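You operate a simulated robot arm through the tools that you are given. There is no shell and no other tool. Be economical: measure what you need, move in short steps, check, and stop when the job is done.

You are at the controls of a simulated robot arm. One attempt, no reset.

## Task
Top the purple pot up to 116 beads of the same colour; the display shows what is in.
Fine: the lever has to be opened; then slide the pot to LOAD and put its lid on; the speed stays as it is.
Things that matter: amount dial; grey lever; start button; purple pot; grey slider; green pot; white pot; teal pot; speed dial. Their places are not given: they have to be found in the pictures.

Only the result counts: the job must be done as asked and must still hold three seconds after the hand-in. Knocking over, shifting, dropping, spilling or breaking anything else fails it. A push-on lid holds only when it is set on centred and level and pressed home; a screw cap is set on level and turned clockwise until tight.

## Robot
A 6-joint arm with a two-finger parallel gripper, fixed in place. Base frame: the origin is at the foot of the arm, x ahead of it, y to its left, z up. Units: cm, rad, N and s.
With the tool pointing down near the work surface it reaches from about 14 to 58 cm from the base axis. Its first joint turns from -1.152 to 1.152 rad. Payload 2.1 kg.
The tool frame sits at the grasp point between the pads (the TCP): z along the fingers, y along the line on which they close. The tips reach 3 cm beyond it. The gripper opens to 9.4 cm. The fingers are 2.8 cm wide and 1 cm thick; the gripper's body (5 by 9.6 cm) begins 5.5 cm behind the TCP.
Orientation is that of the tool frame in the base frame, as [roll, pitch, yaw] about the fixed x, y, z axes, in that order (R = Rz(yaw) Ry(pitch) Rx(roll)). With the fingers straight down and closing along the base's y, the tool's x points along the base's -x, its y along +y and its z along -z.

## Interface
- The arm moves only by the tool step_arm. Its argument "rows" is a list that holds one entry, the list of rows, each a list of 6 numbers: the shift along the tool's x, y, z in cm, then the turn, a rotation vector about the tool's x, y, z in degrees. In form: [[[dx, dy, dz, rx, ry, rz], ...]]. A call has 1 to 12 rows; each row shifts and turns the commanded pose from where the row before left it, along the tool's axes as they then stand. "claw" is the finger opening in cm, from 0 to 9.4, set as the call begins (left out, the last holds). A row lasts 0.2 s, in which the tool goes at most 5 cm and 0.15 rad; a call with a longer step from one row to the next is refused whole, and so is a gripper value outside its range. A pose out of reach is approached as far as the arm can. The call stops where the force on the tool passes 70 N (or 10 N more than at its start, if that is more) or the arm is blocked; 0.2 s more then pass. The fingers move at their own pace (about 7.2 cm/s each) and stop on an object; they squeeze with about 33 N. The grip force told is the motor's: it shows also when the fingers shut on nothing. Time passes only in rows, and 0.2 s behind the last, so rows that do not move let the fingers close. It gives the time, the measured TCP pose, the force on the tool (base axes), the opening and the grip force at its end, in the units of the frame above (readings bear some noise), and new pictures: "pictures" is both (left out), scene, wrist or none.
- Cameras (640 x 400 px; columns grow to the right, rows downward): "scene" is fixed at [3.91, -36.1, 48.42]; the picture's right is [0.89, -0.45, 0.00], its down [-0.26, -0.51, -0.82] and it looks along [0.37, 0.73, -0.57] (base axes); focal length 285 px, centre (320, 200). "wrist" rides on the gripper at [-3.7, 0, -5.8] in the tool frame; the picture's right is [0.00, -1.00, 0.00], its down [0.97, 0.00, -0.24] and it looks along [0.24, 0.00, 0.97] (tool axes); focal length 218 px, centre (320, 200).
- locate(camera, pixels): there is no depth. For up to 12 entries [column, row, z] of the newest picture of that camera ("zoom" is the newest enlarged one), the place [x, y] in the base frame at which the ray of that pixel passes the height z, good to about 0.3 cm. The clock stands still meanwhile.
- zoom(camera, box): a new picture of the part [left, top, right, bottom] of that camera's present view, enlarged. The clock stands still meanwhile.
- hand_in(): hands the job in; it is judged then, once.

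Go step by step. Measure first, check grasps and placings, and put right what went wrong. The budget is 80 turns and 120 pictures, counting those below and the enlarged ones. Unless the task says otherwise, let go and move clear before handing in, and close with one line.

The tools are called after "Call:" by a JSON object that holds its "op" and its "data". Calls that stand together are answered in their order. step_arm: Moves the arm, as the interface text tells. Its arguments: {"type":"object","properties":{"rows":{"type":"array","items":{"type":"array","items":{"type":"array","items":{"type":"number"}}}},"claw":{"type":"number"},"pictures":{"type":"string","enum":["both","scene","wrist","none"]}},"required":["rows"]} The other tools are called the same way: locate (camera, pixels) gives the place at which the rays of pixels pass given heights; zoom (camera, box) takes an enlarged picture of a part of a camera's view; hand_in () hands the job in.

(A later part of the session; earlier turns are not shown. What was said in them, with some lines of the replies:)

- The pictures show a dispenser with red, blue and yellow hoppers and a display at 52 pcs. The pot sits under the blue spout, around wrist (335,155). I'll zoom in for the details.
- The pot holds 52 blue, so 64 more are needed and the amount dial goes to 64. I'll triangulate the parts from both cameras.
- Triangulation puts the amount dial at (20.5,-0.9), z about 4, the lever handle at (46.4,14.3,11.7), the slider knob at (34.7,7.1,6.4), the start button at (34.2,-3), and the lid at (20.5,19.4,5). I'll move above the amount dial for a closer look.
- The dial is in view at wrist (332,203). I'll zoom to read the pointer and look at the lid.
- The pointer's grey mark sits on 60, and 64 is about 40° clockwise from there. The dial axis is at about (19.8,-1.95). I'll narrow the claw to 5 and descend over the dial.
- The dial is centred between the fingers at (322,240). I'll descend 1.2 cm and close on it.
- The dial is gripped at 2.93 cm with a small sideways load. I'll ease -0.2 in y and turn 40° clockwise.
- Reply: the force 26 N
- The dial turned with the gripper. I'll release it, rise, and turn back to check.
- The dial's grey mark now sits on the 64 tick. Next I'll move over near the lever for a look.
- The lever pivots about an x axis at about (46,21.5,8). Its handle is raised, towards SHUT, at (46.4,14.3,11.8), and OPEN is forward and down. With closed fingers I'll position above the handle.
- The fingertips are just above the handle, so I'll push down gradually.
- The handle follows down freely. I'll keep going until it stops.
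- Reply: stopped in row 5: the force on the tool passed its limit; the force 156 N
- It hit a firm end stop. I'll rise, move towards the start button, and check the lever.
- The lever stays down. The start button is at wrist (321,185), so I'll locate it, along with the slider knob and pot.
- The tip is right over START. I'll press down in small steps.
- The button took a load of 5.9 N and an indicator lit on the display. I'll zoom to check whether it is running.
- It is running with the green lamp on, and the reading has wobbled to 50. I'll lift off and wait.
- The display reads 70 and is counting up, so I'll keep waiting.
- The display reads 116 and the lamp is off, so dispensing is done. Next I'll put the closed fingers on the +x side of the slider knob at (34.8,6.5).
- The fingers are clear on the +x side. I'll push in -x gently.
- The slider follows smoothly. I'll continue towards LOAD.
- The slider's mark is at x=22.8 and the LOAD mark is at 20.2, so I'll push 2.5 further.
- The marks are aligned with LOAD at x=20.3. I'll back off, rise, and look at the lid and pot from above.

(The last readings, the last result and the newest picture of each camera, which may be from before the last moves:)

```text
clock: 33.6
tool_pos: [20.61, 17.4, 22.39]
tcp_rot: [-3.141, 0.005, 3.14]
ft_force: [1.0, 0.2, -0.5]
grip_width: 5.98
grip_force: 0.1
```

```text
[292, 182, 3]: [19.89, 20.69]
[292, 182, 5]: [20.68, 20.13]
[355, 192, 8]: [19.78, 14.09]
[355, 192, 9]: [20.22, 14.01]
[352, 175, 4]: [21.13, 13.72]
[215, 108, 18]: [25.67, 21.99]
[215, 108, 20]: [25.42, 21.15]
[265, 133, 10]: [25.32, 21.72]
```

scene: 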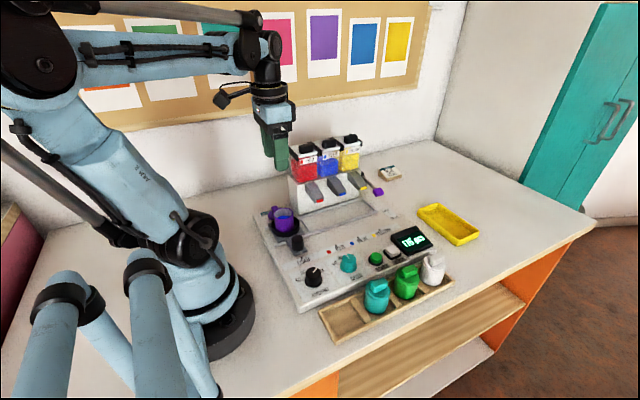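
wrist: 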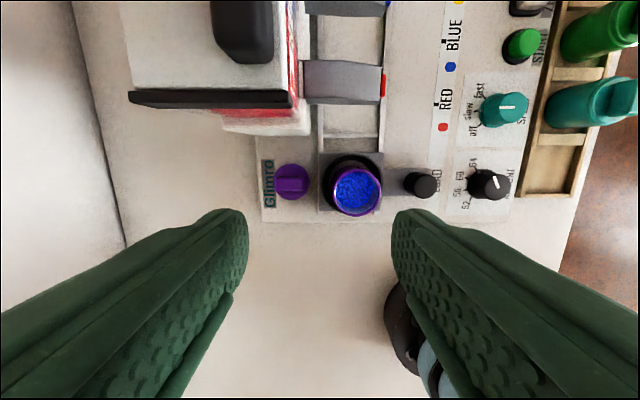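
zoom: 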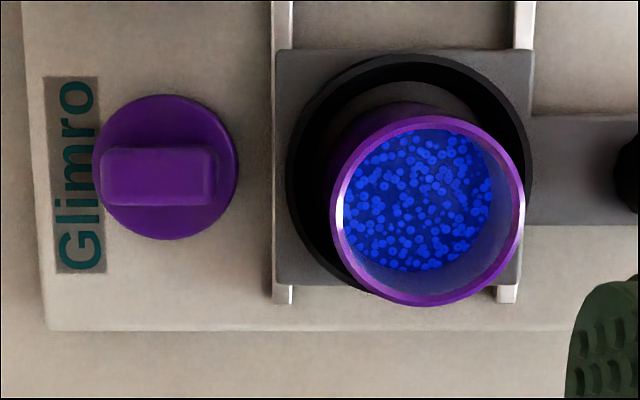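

The lid's bar runs along y at about (20.3,20.3). Gripping across y keeps the body clear of the hopper, so I'll descend part way and look.

Call:
{"op": "step_arm", "data": {"rows": [[[0.2, 1.5, 0, 0, 0, 0], [0, 1.3, 2, 0, 0, 0], [0, 0, 4, 0, 0, 0], [0, 0, 4, 0, 0, 0], [0, 0, 2, 0, 0, 0], [0, 0, 0, 0, 0, 0]]], "claw": 3.8}}

Call:
{"op": "zoom", "data": {"camera": "scene", "box": [230, 170, 342, 240]}}

```text
clock: 35.0
tool_pos: [20.59, 20.25, 10.55]
tcp_rot: [-3.141, 0.004, 3.139]
ft_force: [0.0, -0.1, -0.5]
grip_width: 3.82
grip_force: 0.0
```

scene: 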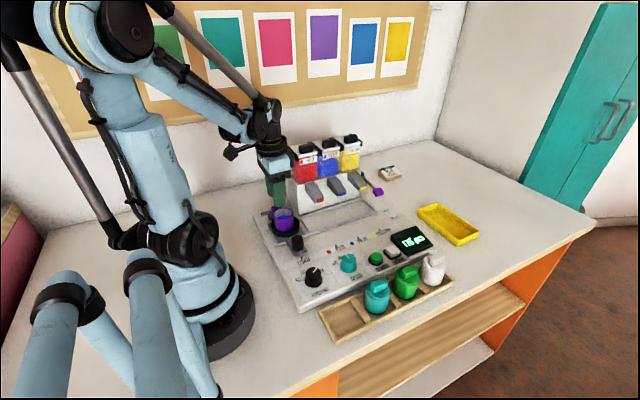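
wrist: 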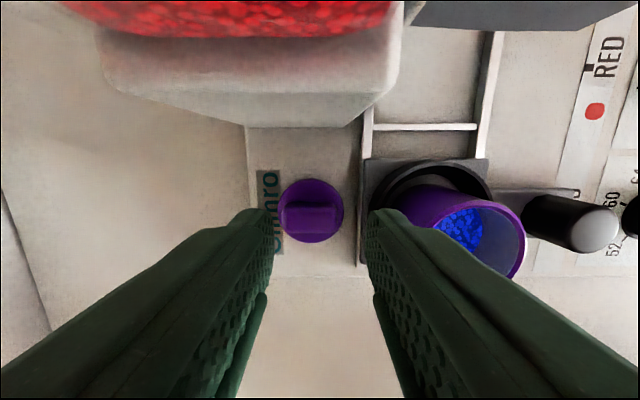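

```text
5.71 times, centred on (286, 205) of scene
```

zoom: 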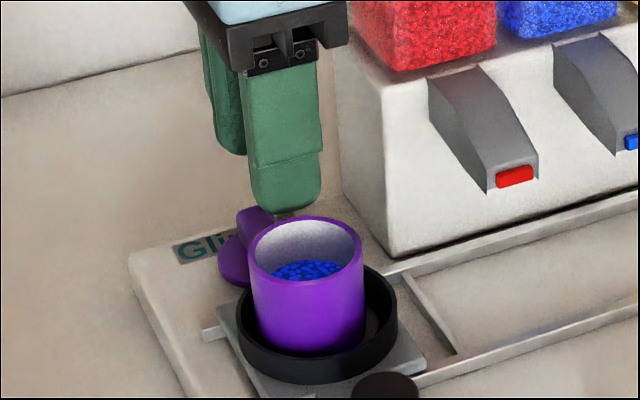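

Call:
{"op": "zoom", "data": {"camera": "wrist", "box": [250, 160, 410, 260]}}

Call:
{"op": "locate", "data": {"camera": "wrist", "pixels": [[311, 211, 3], [311, 218, 5], [311, 218, 4], [285, 218, 5], [337, 218, 5], [460, 235, 9], [318, 213, 7.5]]}}

```text
4.00 times, centred on (330, 210) of wrist
```

zoom: 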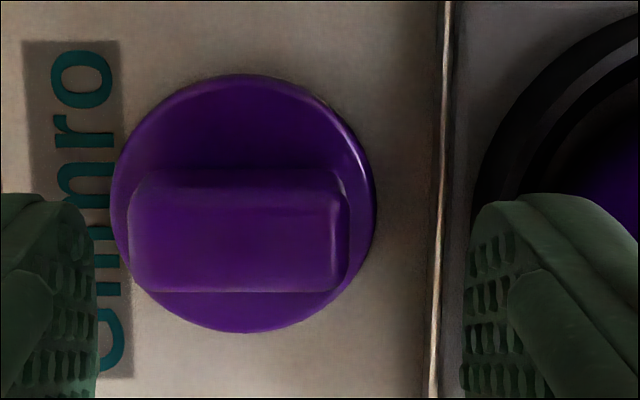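

```text
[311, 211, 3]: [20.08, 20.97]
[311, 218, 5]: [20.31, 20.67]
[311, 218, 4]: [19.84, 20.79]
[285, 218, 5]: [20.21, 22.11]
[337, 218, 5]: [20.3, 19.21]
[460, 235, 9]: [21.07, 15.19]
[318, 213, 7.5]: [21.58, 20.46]
```

The lid centre is about (20.2,20.65). I'll shift to it, open to 4.2, and descend to the disc level.

Call:
{"op": "step_arm", "data": {"rows": [[[0.35, 0.4, 0, 0, 0, 0], [0, 0, 1.5, 0, 0, 0], [0, 0, 1.5, 0, 0, 0], [0, 0, 0.5, 0, 0, 0], [0, 0, 0, 0, 0, 0]]], "claw": 4.2}}

Call:
{"op": "zoom", "data": {"camera": "scene", "box": [230, 170, 342, 240]}}

```text
clock: 36.2
tool_pos: [20.36, 20.61, 6.95]
tcp_rot: [-3.139, 0.003, 3.14]
ft_force: [0.0, -0.2, -0.9]
grip_width: 4.21
grip_force: 0.1
```

scene: 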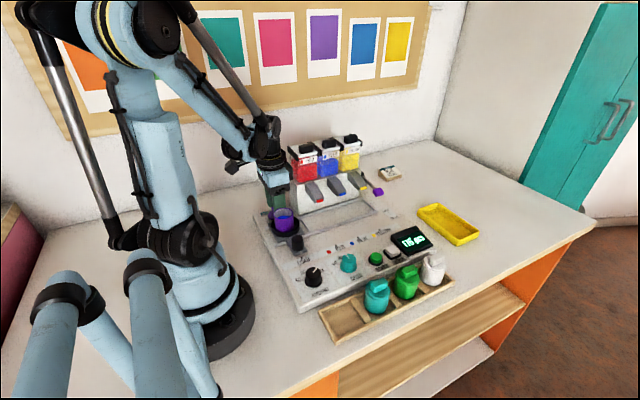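
wrist: 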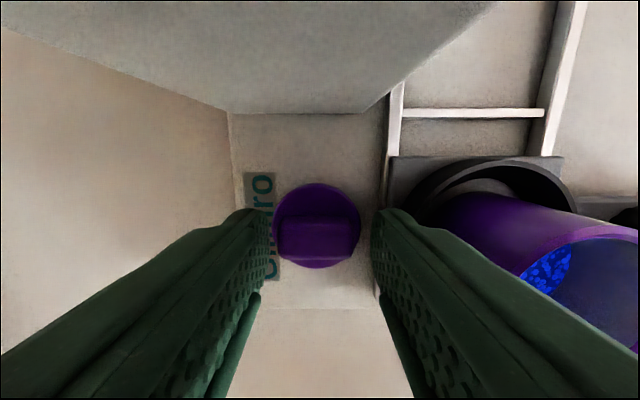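

```text
5.71 times, centred on (286, 205) of scene
```

zoom: 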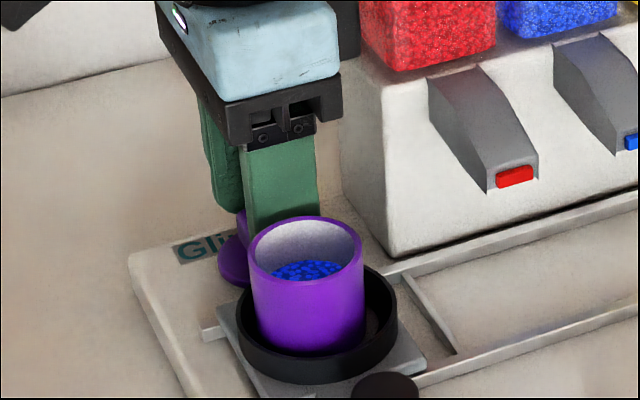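

The lid is centred between the fingers. I'll lower a bit more and close.

Call:
{"op": "step_arm", "data": {"rows": [[[0, 0, 0.25, 0, 0, 0], [0, 0, 0.25, 0, 0, 0], [0, 0, 0, 0, 0, 0]]], "pictures": "none"}}

Call:
{"op": "step_arm", "data": {"rows": [[[0, 0, 0, 0, 0, 0], [0, 0, 0, 0, 0, 0], [0, 0, 0, 0, 0, 0]]], "claw": 1.5, "pictures": "wrist"}}

```text
clock: 37.0
tool_pos: [20.36, 20.7, 6.82]
tcp_rot: [-3.14, 0.003, -3.141]
ft_force: [-1.6, 1.0, 65.6]
grip_width: 4.16
grip_force: 0.0
```

```text
clock: 37.9
tool_pos: [20.45, 20.61, 6.74]
tcp_rot: [3.14, 0.004, 3.139]
ft_force: [-0.3, 0.3, 0.4]
grip_width: 3.06
grip_force: 33.2
```

wrist: 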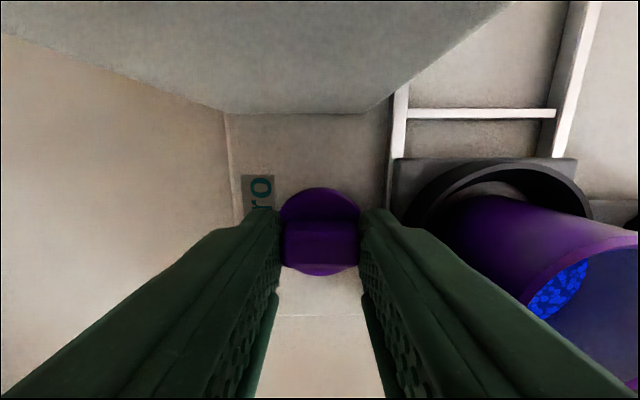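

The bar is gripped at 3.06 cm. I'll lift straight up with the lid and locate the pot rim.

Call:
{"op": "step_arm", "data": {"rows": [[[0, 0, -0.5, 0, 0, 0], [0, 0, -1.5, 0, 0, 0], [0, 0, -4, 0, 0, 0], [0, 0, -4, 0, 0, 0], [0, 0, 0, 0, 0, 0]]]}}

Call:
{"op": "zoom", "data": {"camera": "scene", "box": [230, 150, 342, 240]}}

Call:
{"op": "zoom", "data": {"camera": "wrist", "box": [240, 150, 480, 300]}}

```text
clock: 39.0
tool_pos: [20.14, 20.74, 16.55]
tcp_rot: [-3.141, 0.003, 3.139]
ft_force: [0.0, 0.6, 0.3]
grip_width: 3.04
grip_force: 33.1
```

scene: 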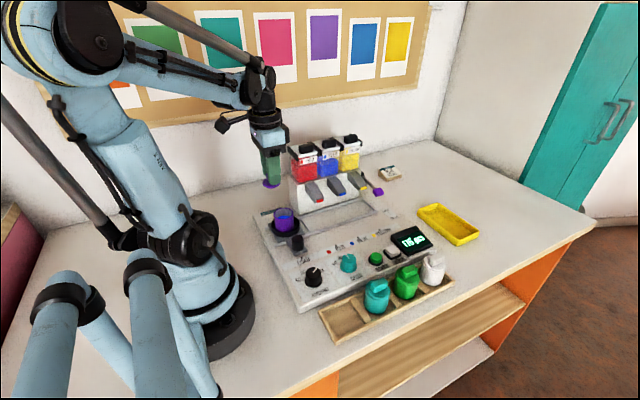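
wrist: 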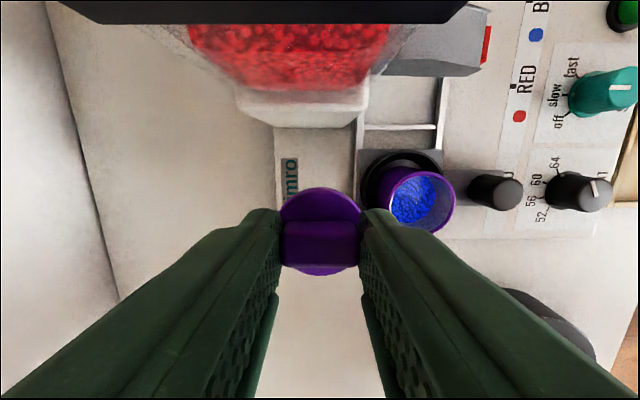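

```text
4.44 times, centred on (286, 195) of scene
```

zoom: 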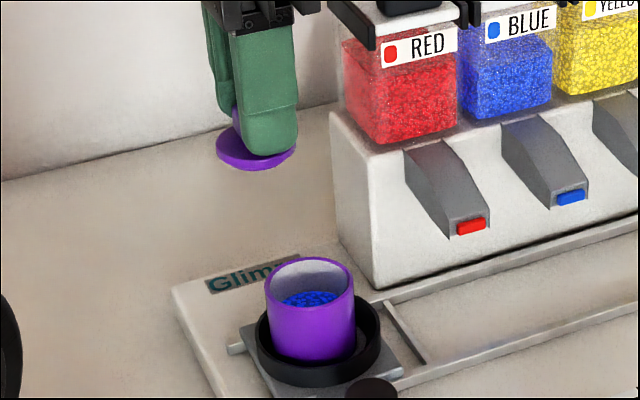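

```text
2.67 times, centred on (360, 225) of wrist
```

zoom: 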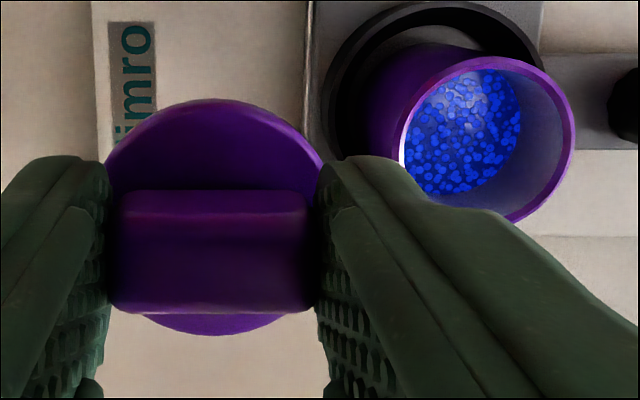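

Call:
{"op": "locate", "data": {"camera": "scene", "pixels": [[283.3, 214, 7], [283.3, 214, 8], [283.3, 214, 9]]}}

Call:
{"op": "locate", "data": {"camera": "wrist", "pixels": [[423, 202, 7], [423, 202, 8], [423, 202, 9], [320, 230, 13.3]]}}

```text
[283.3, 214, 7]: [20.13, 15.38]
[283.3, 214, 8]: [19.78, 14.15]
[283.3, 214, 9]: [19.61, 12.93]
```

```text
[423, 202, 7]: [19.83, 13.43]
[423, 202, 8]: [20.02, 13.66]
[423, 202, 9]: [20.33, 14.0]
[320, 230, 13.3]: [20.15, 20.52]
```

The rim is at about (20.0,13.85), z about 8.3, and the lid sits centred on the TCP and level. I'll move it over the pot and come down to just above the rim.

Call:
{"op": "step_arm", "data": {"rows": [[[0.2, -2.4, 0, 0, 0, 0], [0, -2.4, 0, 0, 0, 0], [0, -2.1, 0, 0, 0, 0], [0, 0, 1.5, 0, 0, 0], [0, 0, 1.0, 0, 0, 0], [0, 0, 0, 0, 0, 0]]]}}

Call:
{"op": "zoom", "data": {"camera": "scene", "box": [240, 180, 336, 240]}}

Call:
{"op": "zoom", "data": {"camera": "wrist", "box": [220, 150, 420, 300]}}

```text
clock: 40.5
tool_pos: [20.01, 13.73, 13.95]
tcp_rot: [-3.141, 0.003, 3.139]
ft_force: [0.1, -0.7, 0.0]
grip_width: 3.06
grip_force: 32.9
```

scene: 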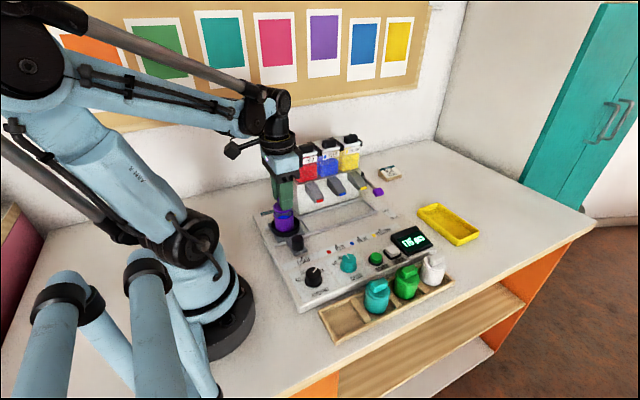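
wrist: 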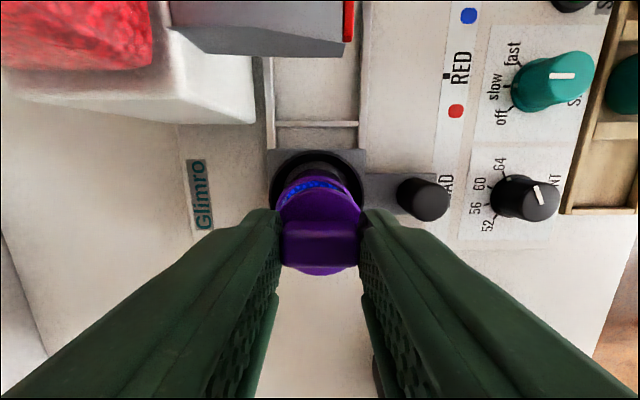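

```text
6.67 times, centred on (288, 210) of scene
```

zoom: 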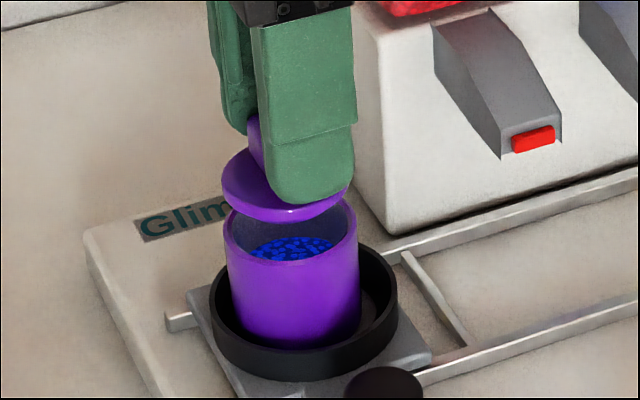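

```text
2.67 times, centred on (320, 225) of wrist
```

zoom: 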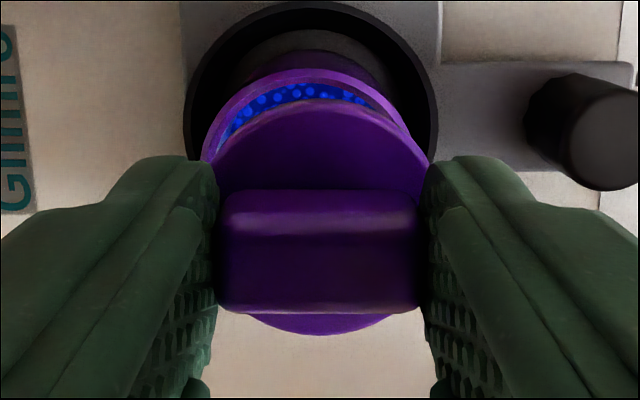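

The pot centre is about 0.12 in +x and +y from the lid. I'll correct that and lower slowly to contact.

Call:
{"op": "step_arm", "data": {"rows": [[[-0.12, 0.12, 0, 0, 0, 0], [0, 0, 0.3, 0, 0, 0], [0, 0, 0.3, 0, 0, 0], [0, 0, 0.3, 0, 0, 0], [0, 0, 0, 0, 0, 0]]], "pictures": "none"}}

Call:
{"op": "zoom", "data": {"camera": "scene", "box": [240, 180, 336, 240]}}

Call:
{"op": "zoom", "data": {"camera": "wrist", "box": [220, 150, 420, 300]}}

```text
clock: 41.6
tool_pos: [20.2, 13.84, 13.12]
tcp_rot: [-3.14, 0.004, 3.141]
ft_force: [-0.4, -0.7, -0.2]
grip_width: 3.06
grip_force: 33.2
```

```text
6.67 times, centred on (288, 210) of scene
```

zoom: 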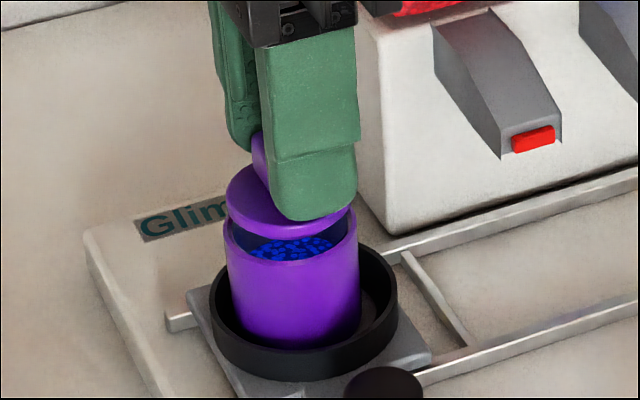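

```text
2.67 times, centred on (320, 225) of wrist
```

zoom: 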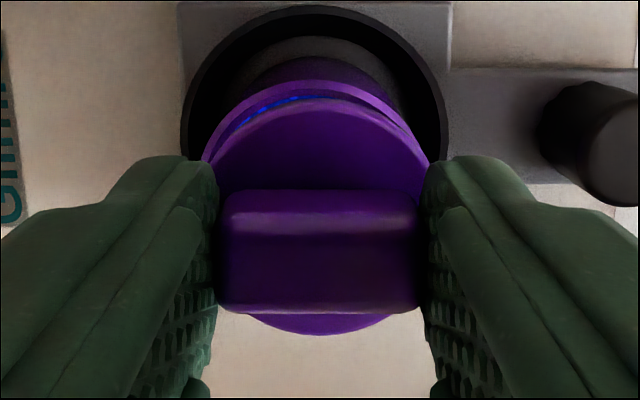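

Alignment looks close, with about 0.1 to go in +y. I'll nudge that and lower to seating contact.

Call:
{"op": "step_arm", "data": {"rows": [[[-0.03, 0.1, 0, 0, 0, 0], [0, 0, 0.2, 0, 0, 0], [0, 0, 0.2, 0, 0, 0], [0, 0, 0, 0, 0, 0]]], "pictures": "none"}}

Call:
{"op": "zoom", "data": {"camera": "scene", "box": [256, 190, 320, 230]}}

Call:
{"op": "zoom", "data": {"camera": "wrist", "box": [260, 150, 380, 225]}}

```text
clock: 42.6
tool_pos: [20.34, 13.85, 12.73]
tcp_rot: [-3.14, 0.004, 3.139]
ft_force: [0.2, 0.2, -0.1]
grip_width: 3.03
grip_force: 32.8
```

```text
10.00 times, centred on (288, 210) of scene
```

zoom: 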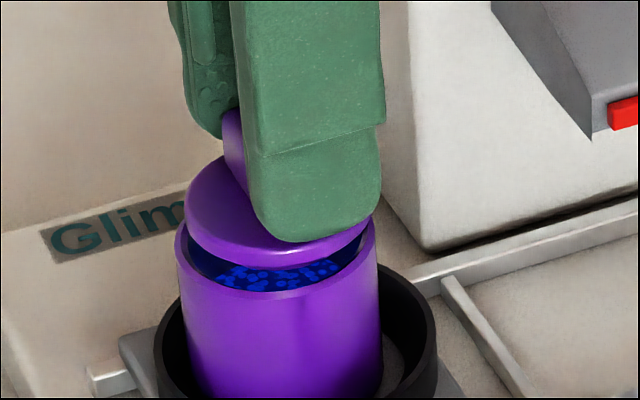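

```text
5.33 times, centred on (320, 188) of wrist
```

zoom: 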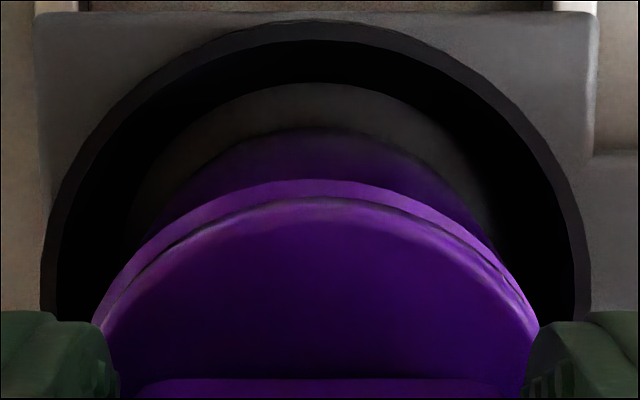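

The lid is about 0.1 too far in +x, so I'll nudge it back and lower onto the rim.

Call:
{"op": "step_arm", "data": {"rows": [[[0.1, 0, 0, 0, 0, 0], [0, 0, 0.2, 0, 0, 0], [0, 0, 0.15, 0, 0, 0], [0, 0, 0, 0, 0, 0]]], "pictures": "none"}}

Call:
{"op": "zoom", "data": {"camera": "scene", "box": [256, 190, 320, 230]}}

Call:
{"op": "zoom", "data": {"camera": "wrist", "box": [260, 150, 380, 225]}}

```text
clock: 43.6
tool_pos: [20.13, 13.92, 12.41]
tcp_rot: [-3.141, 0.004, -3.141]
ft_force: [-0.4, -0.1, -0.3]
grip_width: 3.07
grip_force: 32.8
```

```text
10.00 times, centred on (288, 210) of scene
```

zoom: 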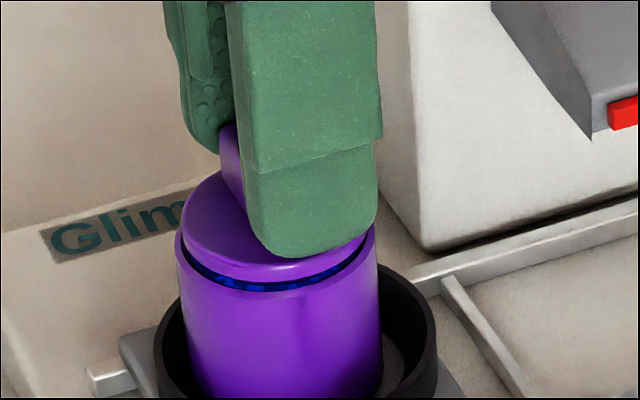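

```text
5.33 times, centred on (320, 188) of wrist
```

zoom: 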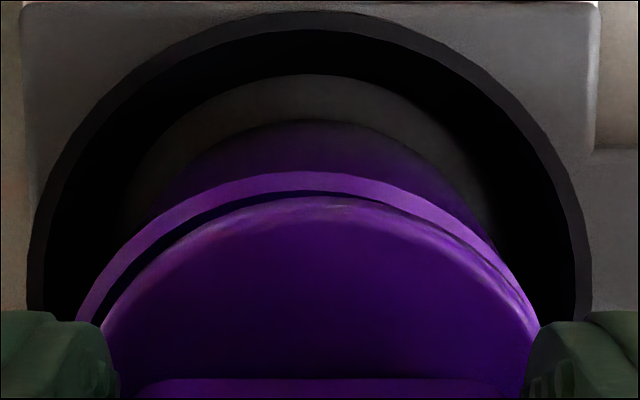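

The wrist view shows a dark gap at the upper left, so I'll shift +y 0.1 and +x 0.05 and lower a little.

Call:
{"op": "step_arm", "data": {"rows": [[[-0.05, 0.1, 0, 0, 0, 0], [0, 0, 0.1, 0, 0, 0], [0, 0, 0.1, 0, 0, 0], [0, 0, 0, 0, 0, 0]]], "pictures": "none"}}

Call:
{"op": "zoom", "data": {"camera": "scene", "box": [256, 190, 320, 230]}}

Call:
{"op": "zoom", "data": {"camera": "wrist", "box": [260, 150, 380, 225]}}

```text
clock: 44.6
tool_pos: [20.33, 14.05, 12.19]
tcp_rot: [-3.141, 0.003, 3.139]
ft_force: [0.3, -0.3, -0.2]
grip_width: 3.06
grip_force: 32.7
```

```text
10.00 times, centred on (288, 210) of scene
```

zoom: 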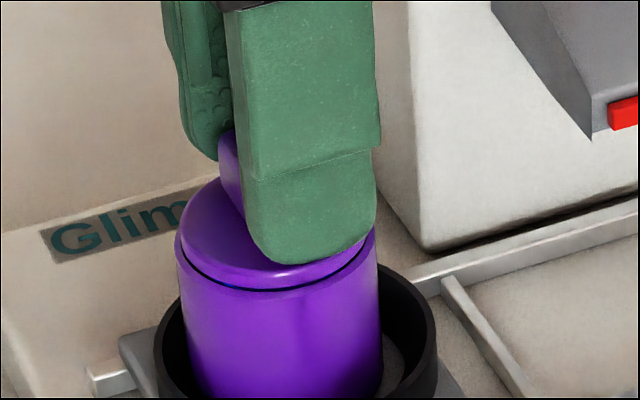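

```text
5.33 times, centred on (320, 188) of wrist
```

zoom: 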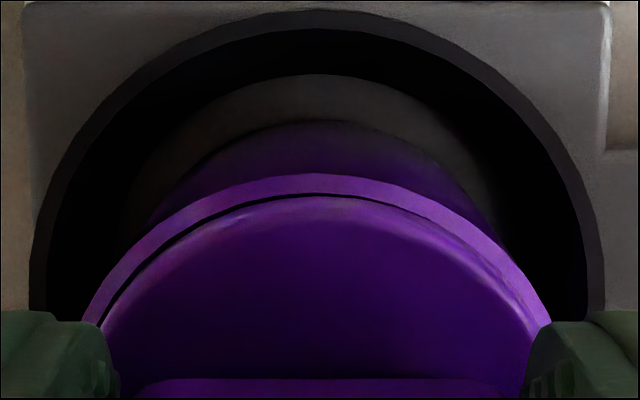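

Now it is well centred. I'll press down in small steps.

Call:
{"op": "step_arm", "data": {"rows": [[[0, 0.03, 0.15, 0, 0, 0], [0, 0, 0.15, 0, 0, 0], [0, 0, 0.15, 0, 0, 0], [0, 0, 0.15, 0, 0, 0], [0, 0, 0, 0, 0, 0]]], "pictures": "none"}}

Call:
{"op": "zoom", "data": {"camera": "scene", "box": [256, 190, 320, 230]}}

Call:
{"op": "zoom", "data": {"camera": "wrist", "box": [260, 150, 380, 225]}}

```text
clock: 45.9
tool_pos: [20.3, 14.06, 11.58]
tcp_rot: [3.141, 0.002, 3.14]
ft_force: [-1.6, -3.8, 45.1]
grip_width: 3.05
grip_force: 33.2
```

```text
10.00 times, centred on (288, 210) of scene
```

zoom: 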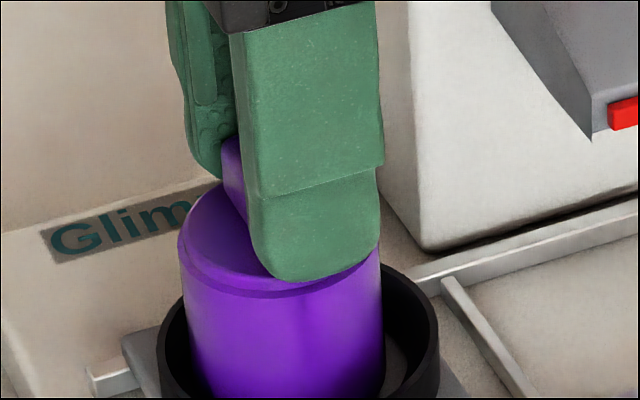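

```text
5.33 times, centred on (320, 188) of wrist
```

zoom: 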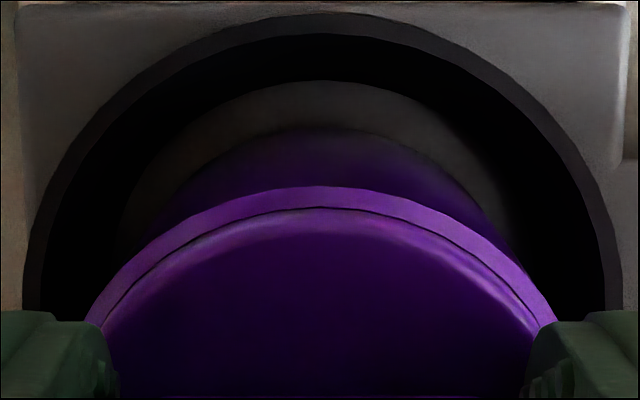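

The lid is going in, with 45 N of load, and looks flush-aligned. I'll press a bit more.

Call:
{"op": "step_arm", "data": {"rows": [[[0, 0, 0.1, 0, 0, 0], [0, 0, 0.1, 0, 0, 0], [0, 0, 0.1, 0, 0, 0], [0, 0, 0.1, 0, 0, 0], [0, 0, 0, 0, 0, 0]]], "pictures": "none"}}

Call:
{"op": "zoom", "data": {"camera": "scene", "box": [256, 190, 320, 230]}}

Call:
{"op": "zoom", "data": {"camera": "wrist", "box": [220, 150, 420, 300]}}

```text
clock: 46.5
tool_pos: [20.32, 14.0, 11.63]
tcp_rot: [-3.139, 0.0, 3.14]
ft_force: [-1.8, -2.5, 15.0]
grip_width: 3.06
grip_force: 32.9
stopped in row 3: the force on the tool passed its limit (the readings are from after the stop); the commanded pose is now the measured one
```

```text
10.00 times, centred on (288, 210) of scene
```

zoom: 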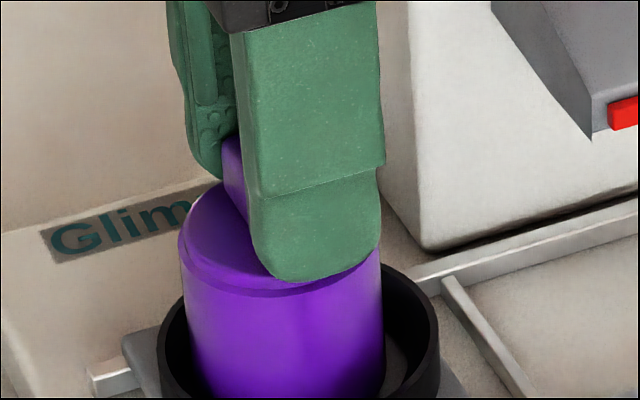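

```text
2.67 times, centred on (320, 225) of wrist
```

zoom: 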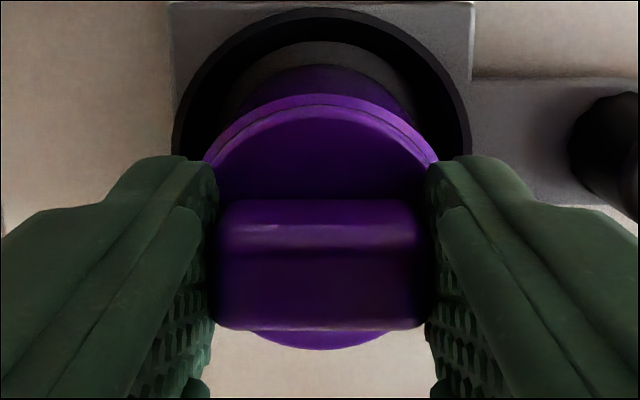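

It reached a firm stop above 70 N. I'll open, lift clear, and inspect the seating.

Call:
{"op": "step_arm", "data": {"rows": [[[0, 0, 0, 0, 0, 0], [0, 0, 0, 0, 0, 0], [0, 0, -1, 0, 0, 0], [0, 0, -4, 0, 0, 0], [0, 0, -3, 0, 0, 0], [0, 0, 0, 0, 0, 0]]], "claw": 5}}

Call:
{"op": "zoom", "data": {"camera": "scene", "box": [256, 190, 320, 230]}}

Call:
{"op": "zoom", "data": {"camera": "wrist", "box": [240, 150, 400, 250]}}

Call:
{"op": "zoom", "data": {"camera": "scene", "box": [350, 240, 446, 320]}}

```text
clock: 47.9
tool_pos: [20.26, 13.95, 19.56]
tcp_rot: [-3.14, 0.004, 3.139]
ft_force: [-0.1, 1.0, 0.3]
grip_width: 5.0
grip_force: 0.1
```

scene: 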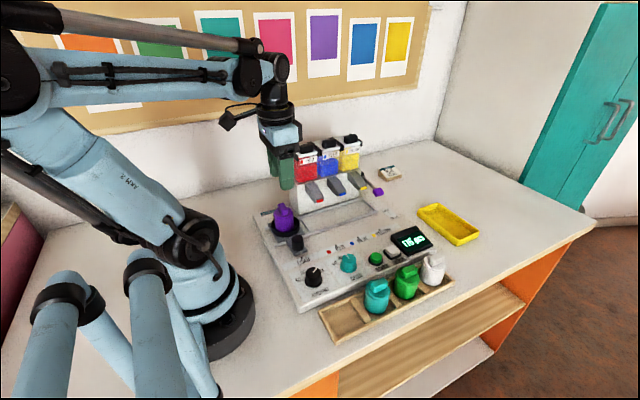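
wrist: 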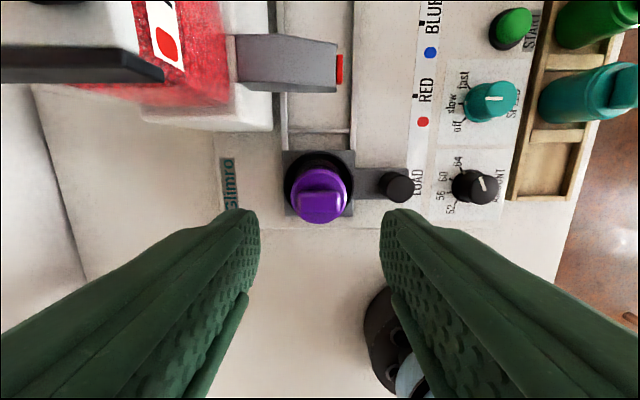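

```text
10.00 times, centred on (288, 210) of scene
```

zoom: 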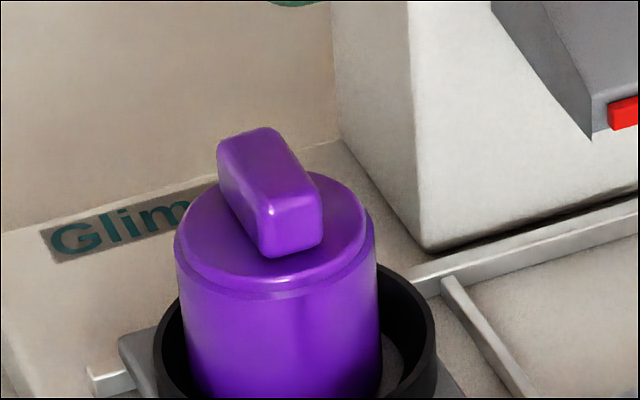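

```text
4.00 times, centred on (320, 200) of wrist
```

zoom: 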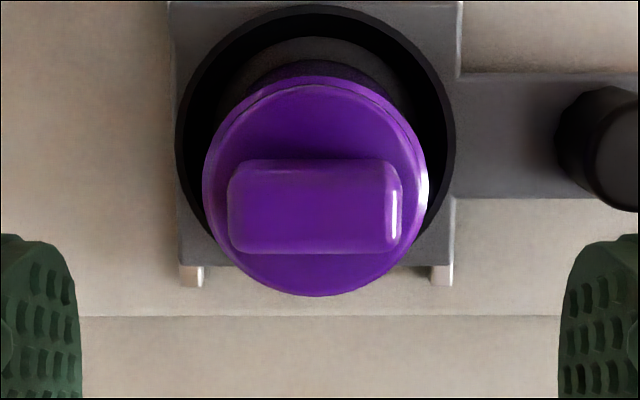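

```text
5.00 times, centred on (398, 280) of scene
```

zoom: 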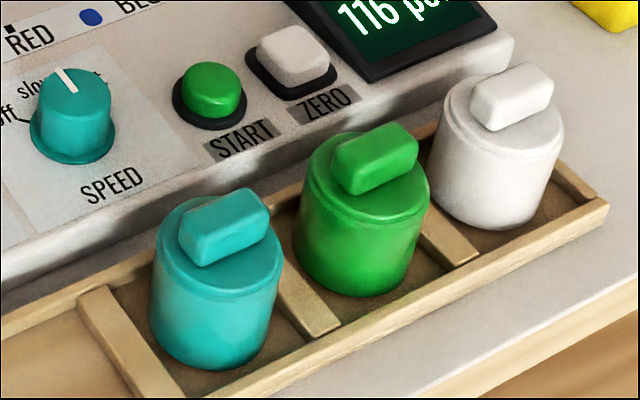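

The lid sits level and centred, just like the neighbouring pots. To be sure, I'll press once more on top of the bar with closed fingers.

Call:
{"op": "step_arm", "data": {"rows": [[[0.05, 0.05, 0, 0, 0, 0], [0, 0, 3, 0, 0, 0], [0, 0, 2.5, 0, 0, 0], [0, 0, 0, 0, 0, 0]]], "claw": 0, "pictures": "wrist"}}

Call:
{"op": "step_arm", "data": {"rows": [[[0, 0, 0.2, 0, 0, 0], [0, 0, 0.2, 0, 0, 0], [0, 0, 0.2, 0, 0, 0], [0, 0, 0.2, 0, 0, 0], [0, 0, 0.2, 0, 0, 0], [0, 0, 0.2, 0, 0, 0], [0, 0, 0.2, 0, 0, 0], [0, 0, 0.2, 0, 0, 0]]], "pictures": "none"}}

Call:
{"op": "zoom", "data": {"camera": "scene", "box": [256, 190, 320, 230]}}

```text
clock: 48.9
tool_pos: [20.3, 14.04, 13.97]
tcp_rot: [-3.14, 0.002, 3.141]
ft_force: [0.6, -0.1, -0.7]
grip_width: 0.0
grip_force: 33.1
```

wrist: 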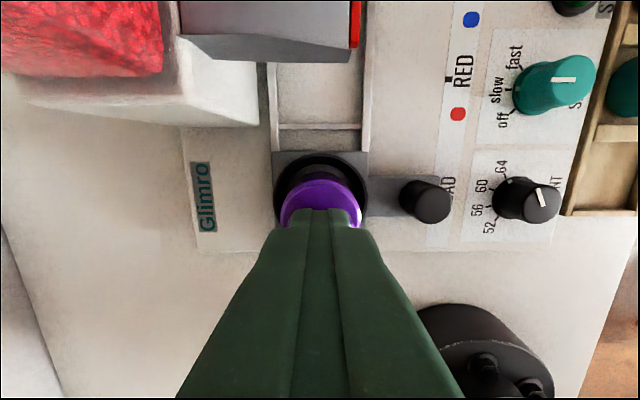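

```text
clock: 50.3
tool_pos: [20.39, 14.06, 13.23]
tcp_rot: [-3.137, -0.001, 3.14]
ft_force: [-2.8, -4.0, 21.0]
grip_width: 0.0
grip_force: 32.9
stopped in row 6: the force on the tool passed its limit (the readings are from after the stop); the commanded pose is now the measured one
```

```text
10.00 times, centred on (288, 210) of scene
```

zoom: 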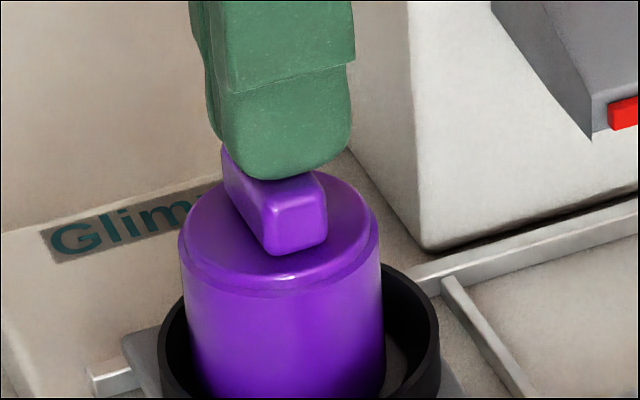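

It takes over 70 N with no further give, so the lid is home. I'll rise clear and do a final check.

Call:
{"op": "step_arm", "data": {"rows": [[[0, 0, -3, 0, 0, 0], [0, 0, -4, 0, 0, 0], [0, 0, -4, 0, 0, 0], [0, 0, -4, 0, 0, 0], [0, 0, -2, 0, 0, 0], [0, 0, 0, 0, 0, 0]]]}}

Call:
{"op": "zoom", "data": {"camera": "scene", "box": [250, 160, 442, 280]}}

Call:
{"op": "zoom", "data": {"camera": "scene", "box": [256, 190, 352, 250]}}

```text
clock: 51.7
tool_pos: [20.38, 14.21, 30.29]
tcp_rot: [-3.139, 0.002, 3.14]
ft_force: [0.1, -0.3, -0.6]
grip_width: 0.0
grip_force: 32.7
```

scene: 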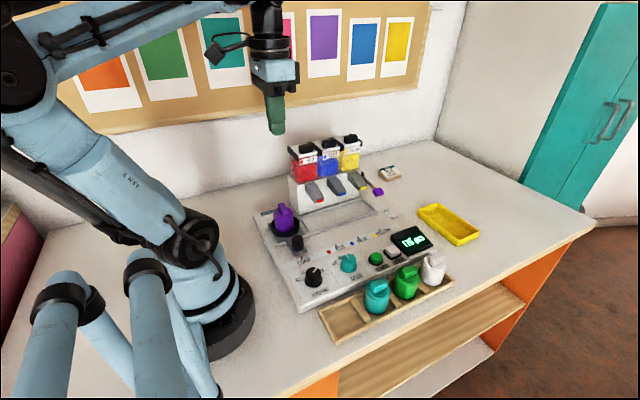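
wrist: 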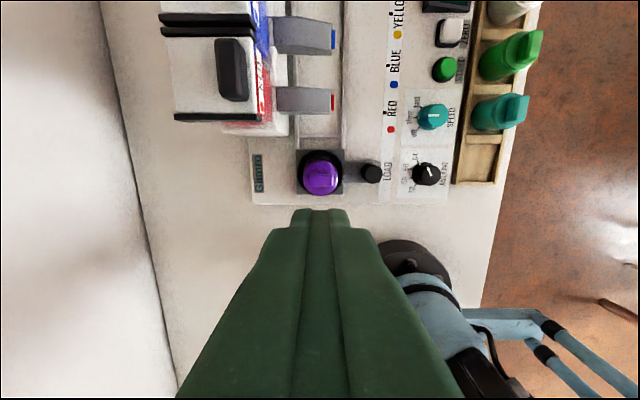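

```text
3.33 times, centred on (346, 220) of scene
```

zoom: 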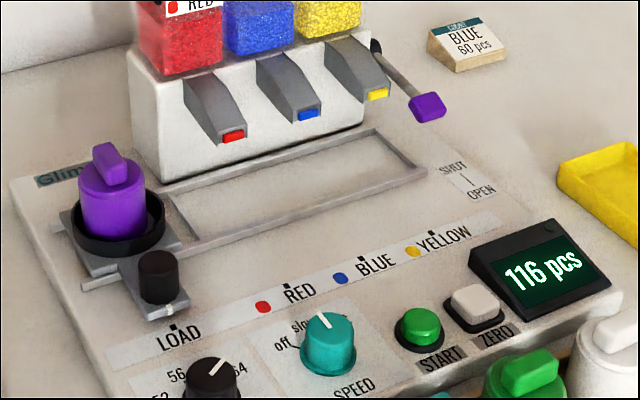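

```text
6.67 times, centred on (304, 220) of scene
```

zoom: 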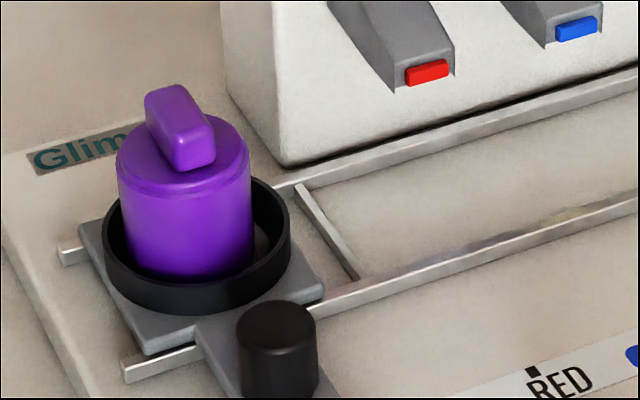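

The display reads 116, the lever is open, the speed is untouched, the slider mark is at LOAD, and the lid is level and seated. I'll hand in.

Call:
{"op": "hand_in", "data": {}}

```text
The job is handed in.
```

The purple pot was topped up with 64 blue beads to 116, moved to LOAD and lidded, with the lever open and the speed unchanged. The job is handed in.
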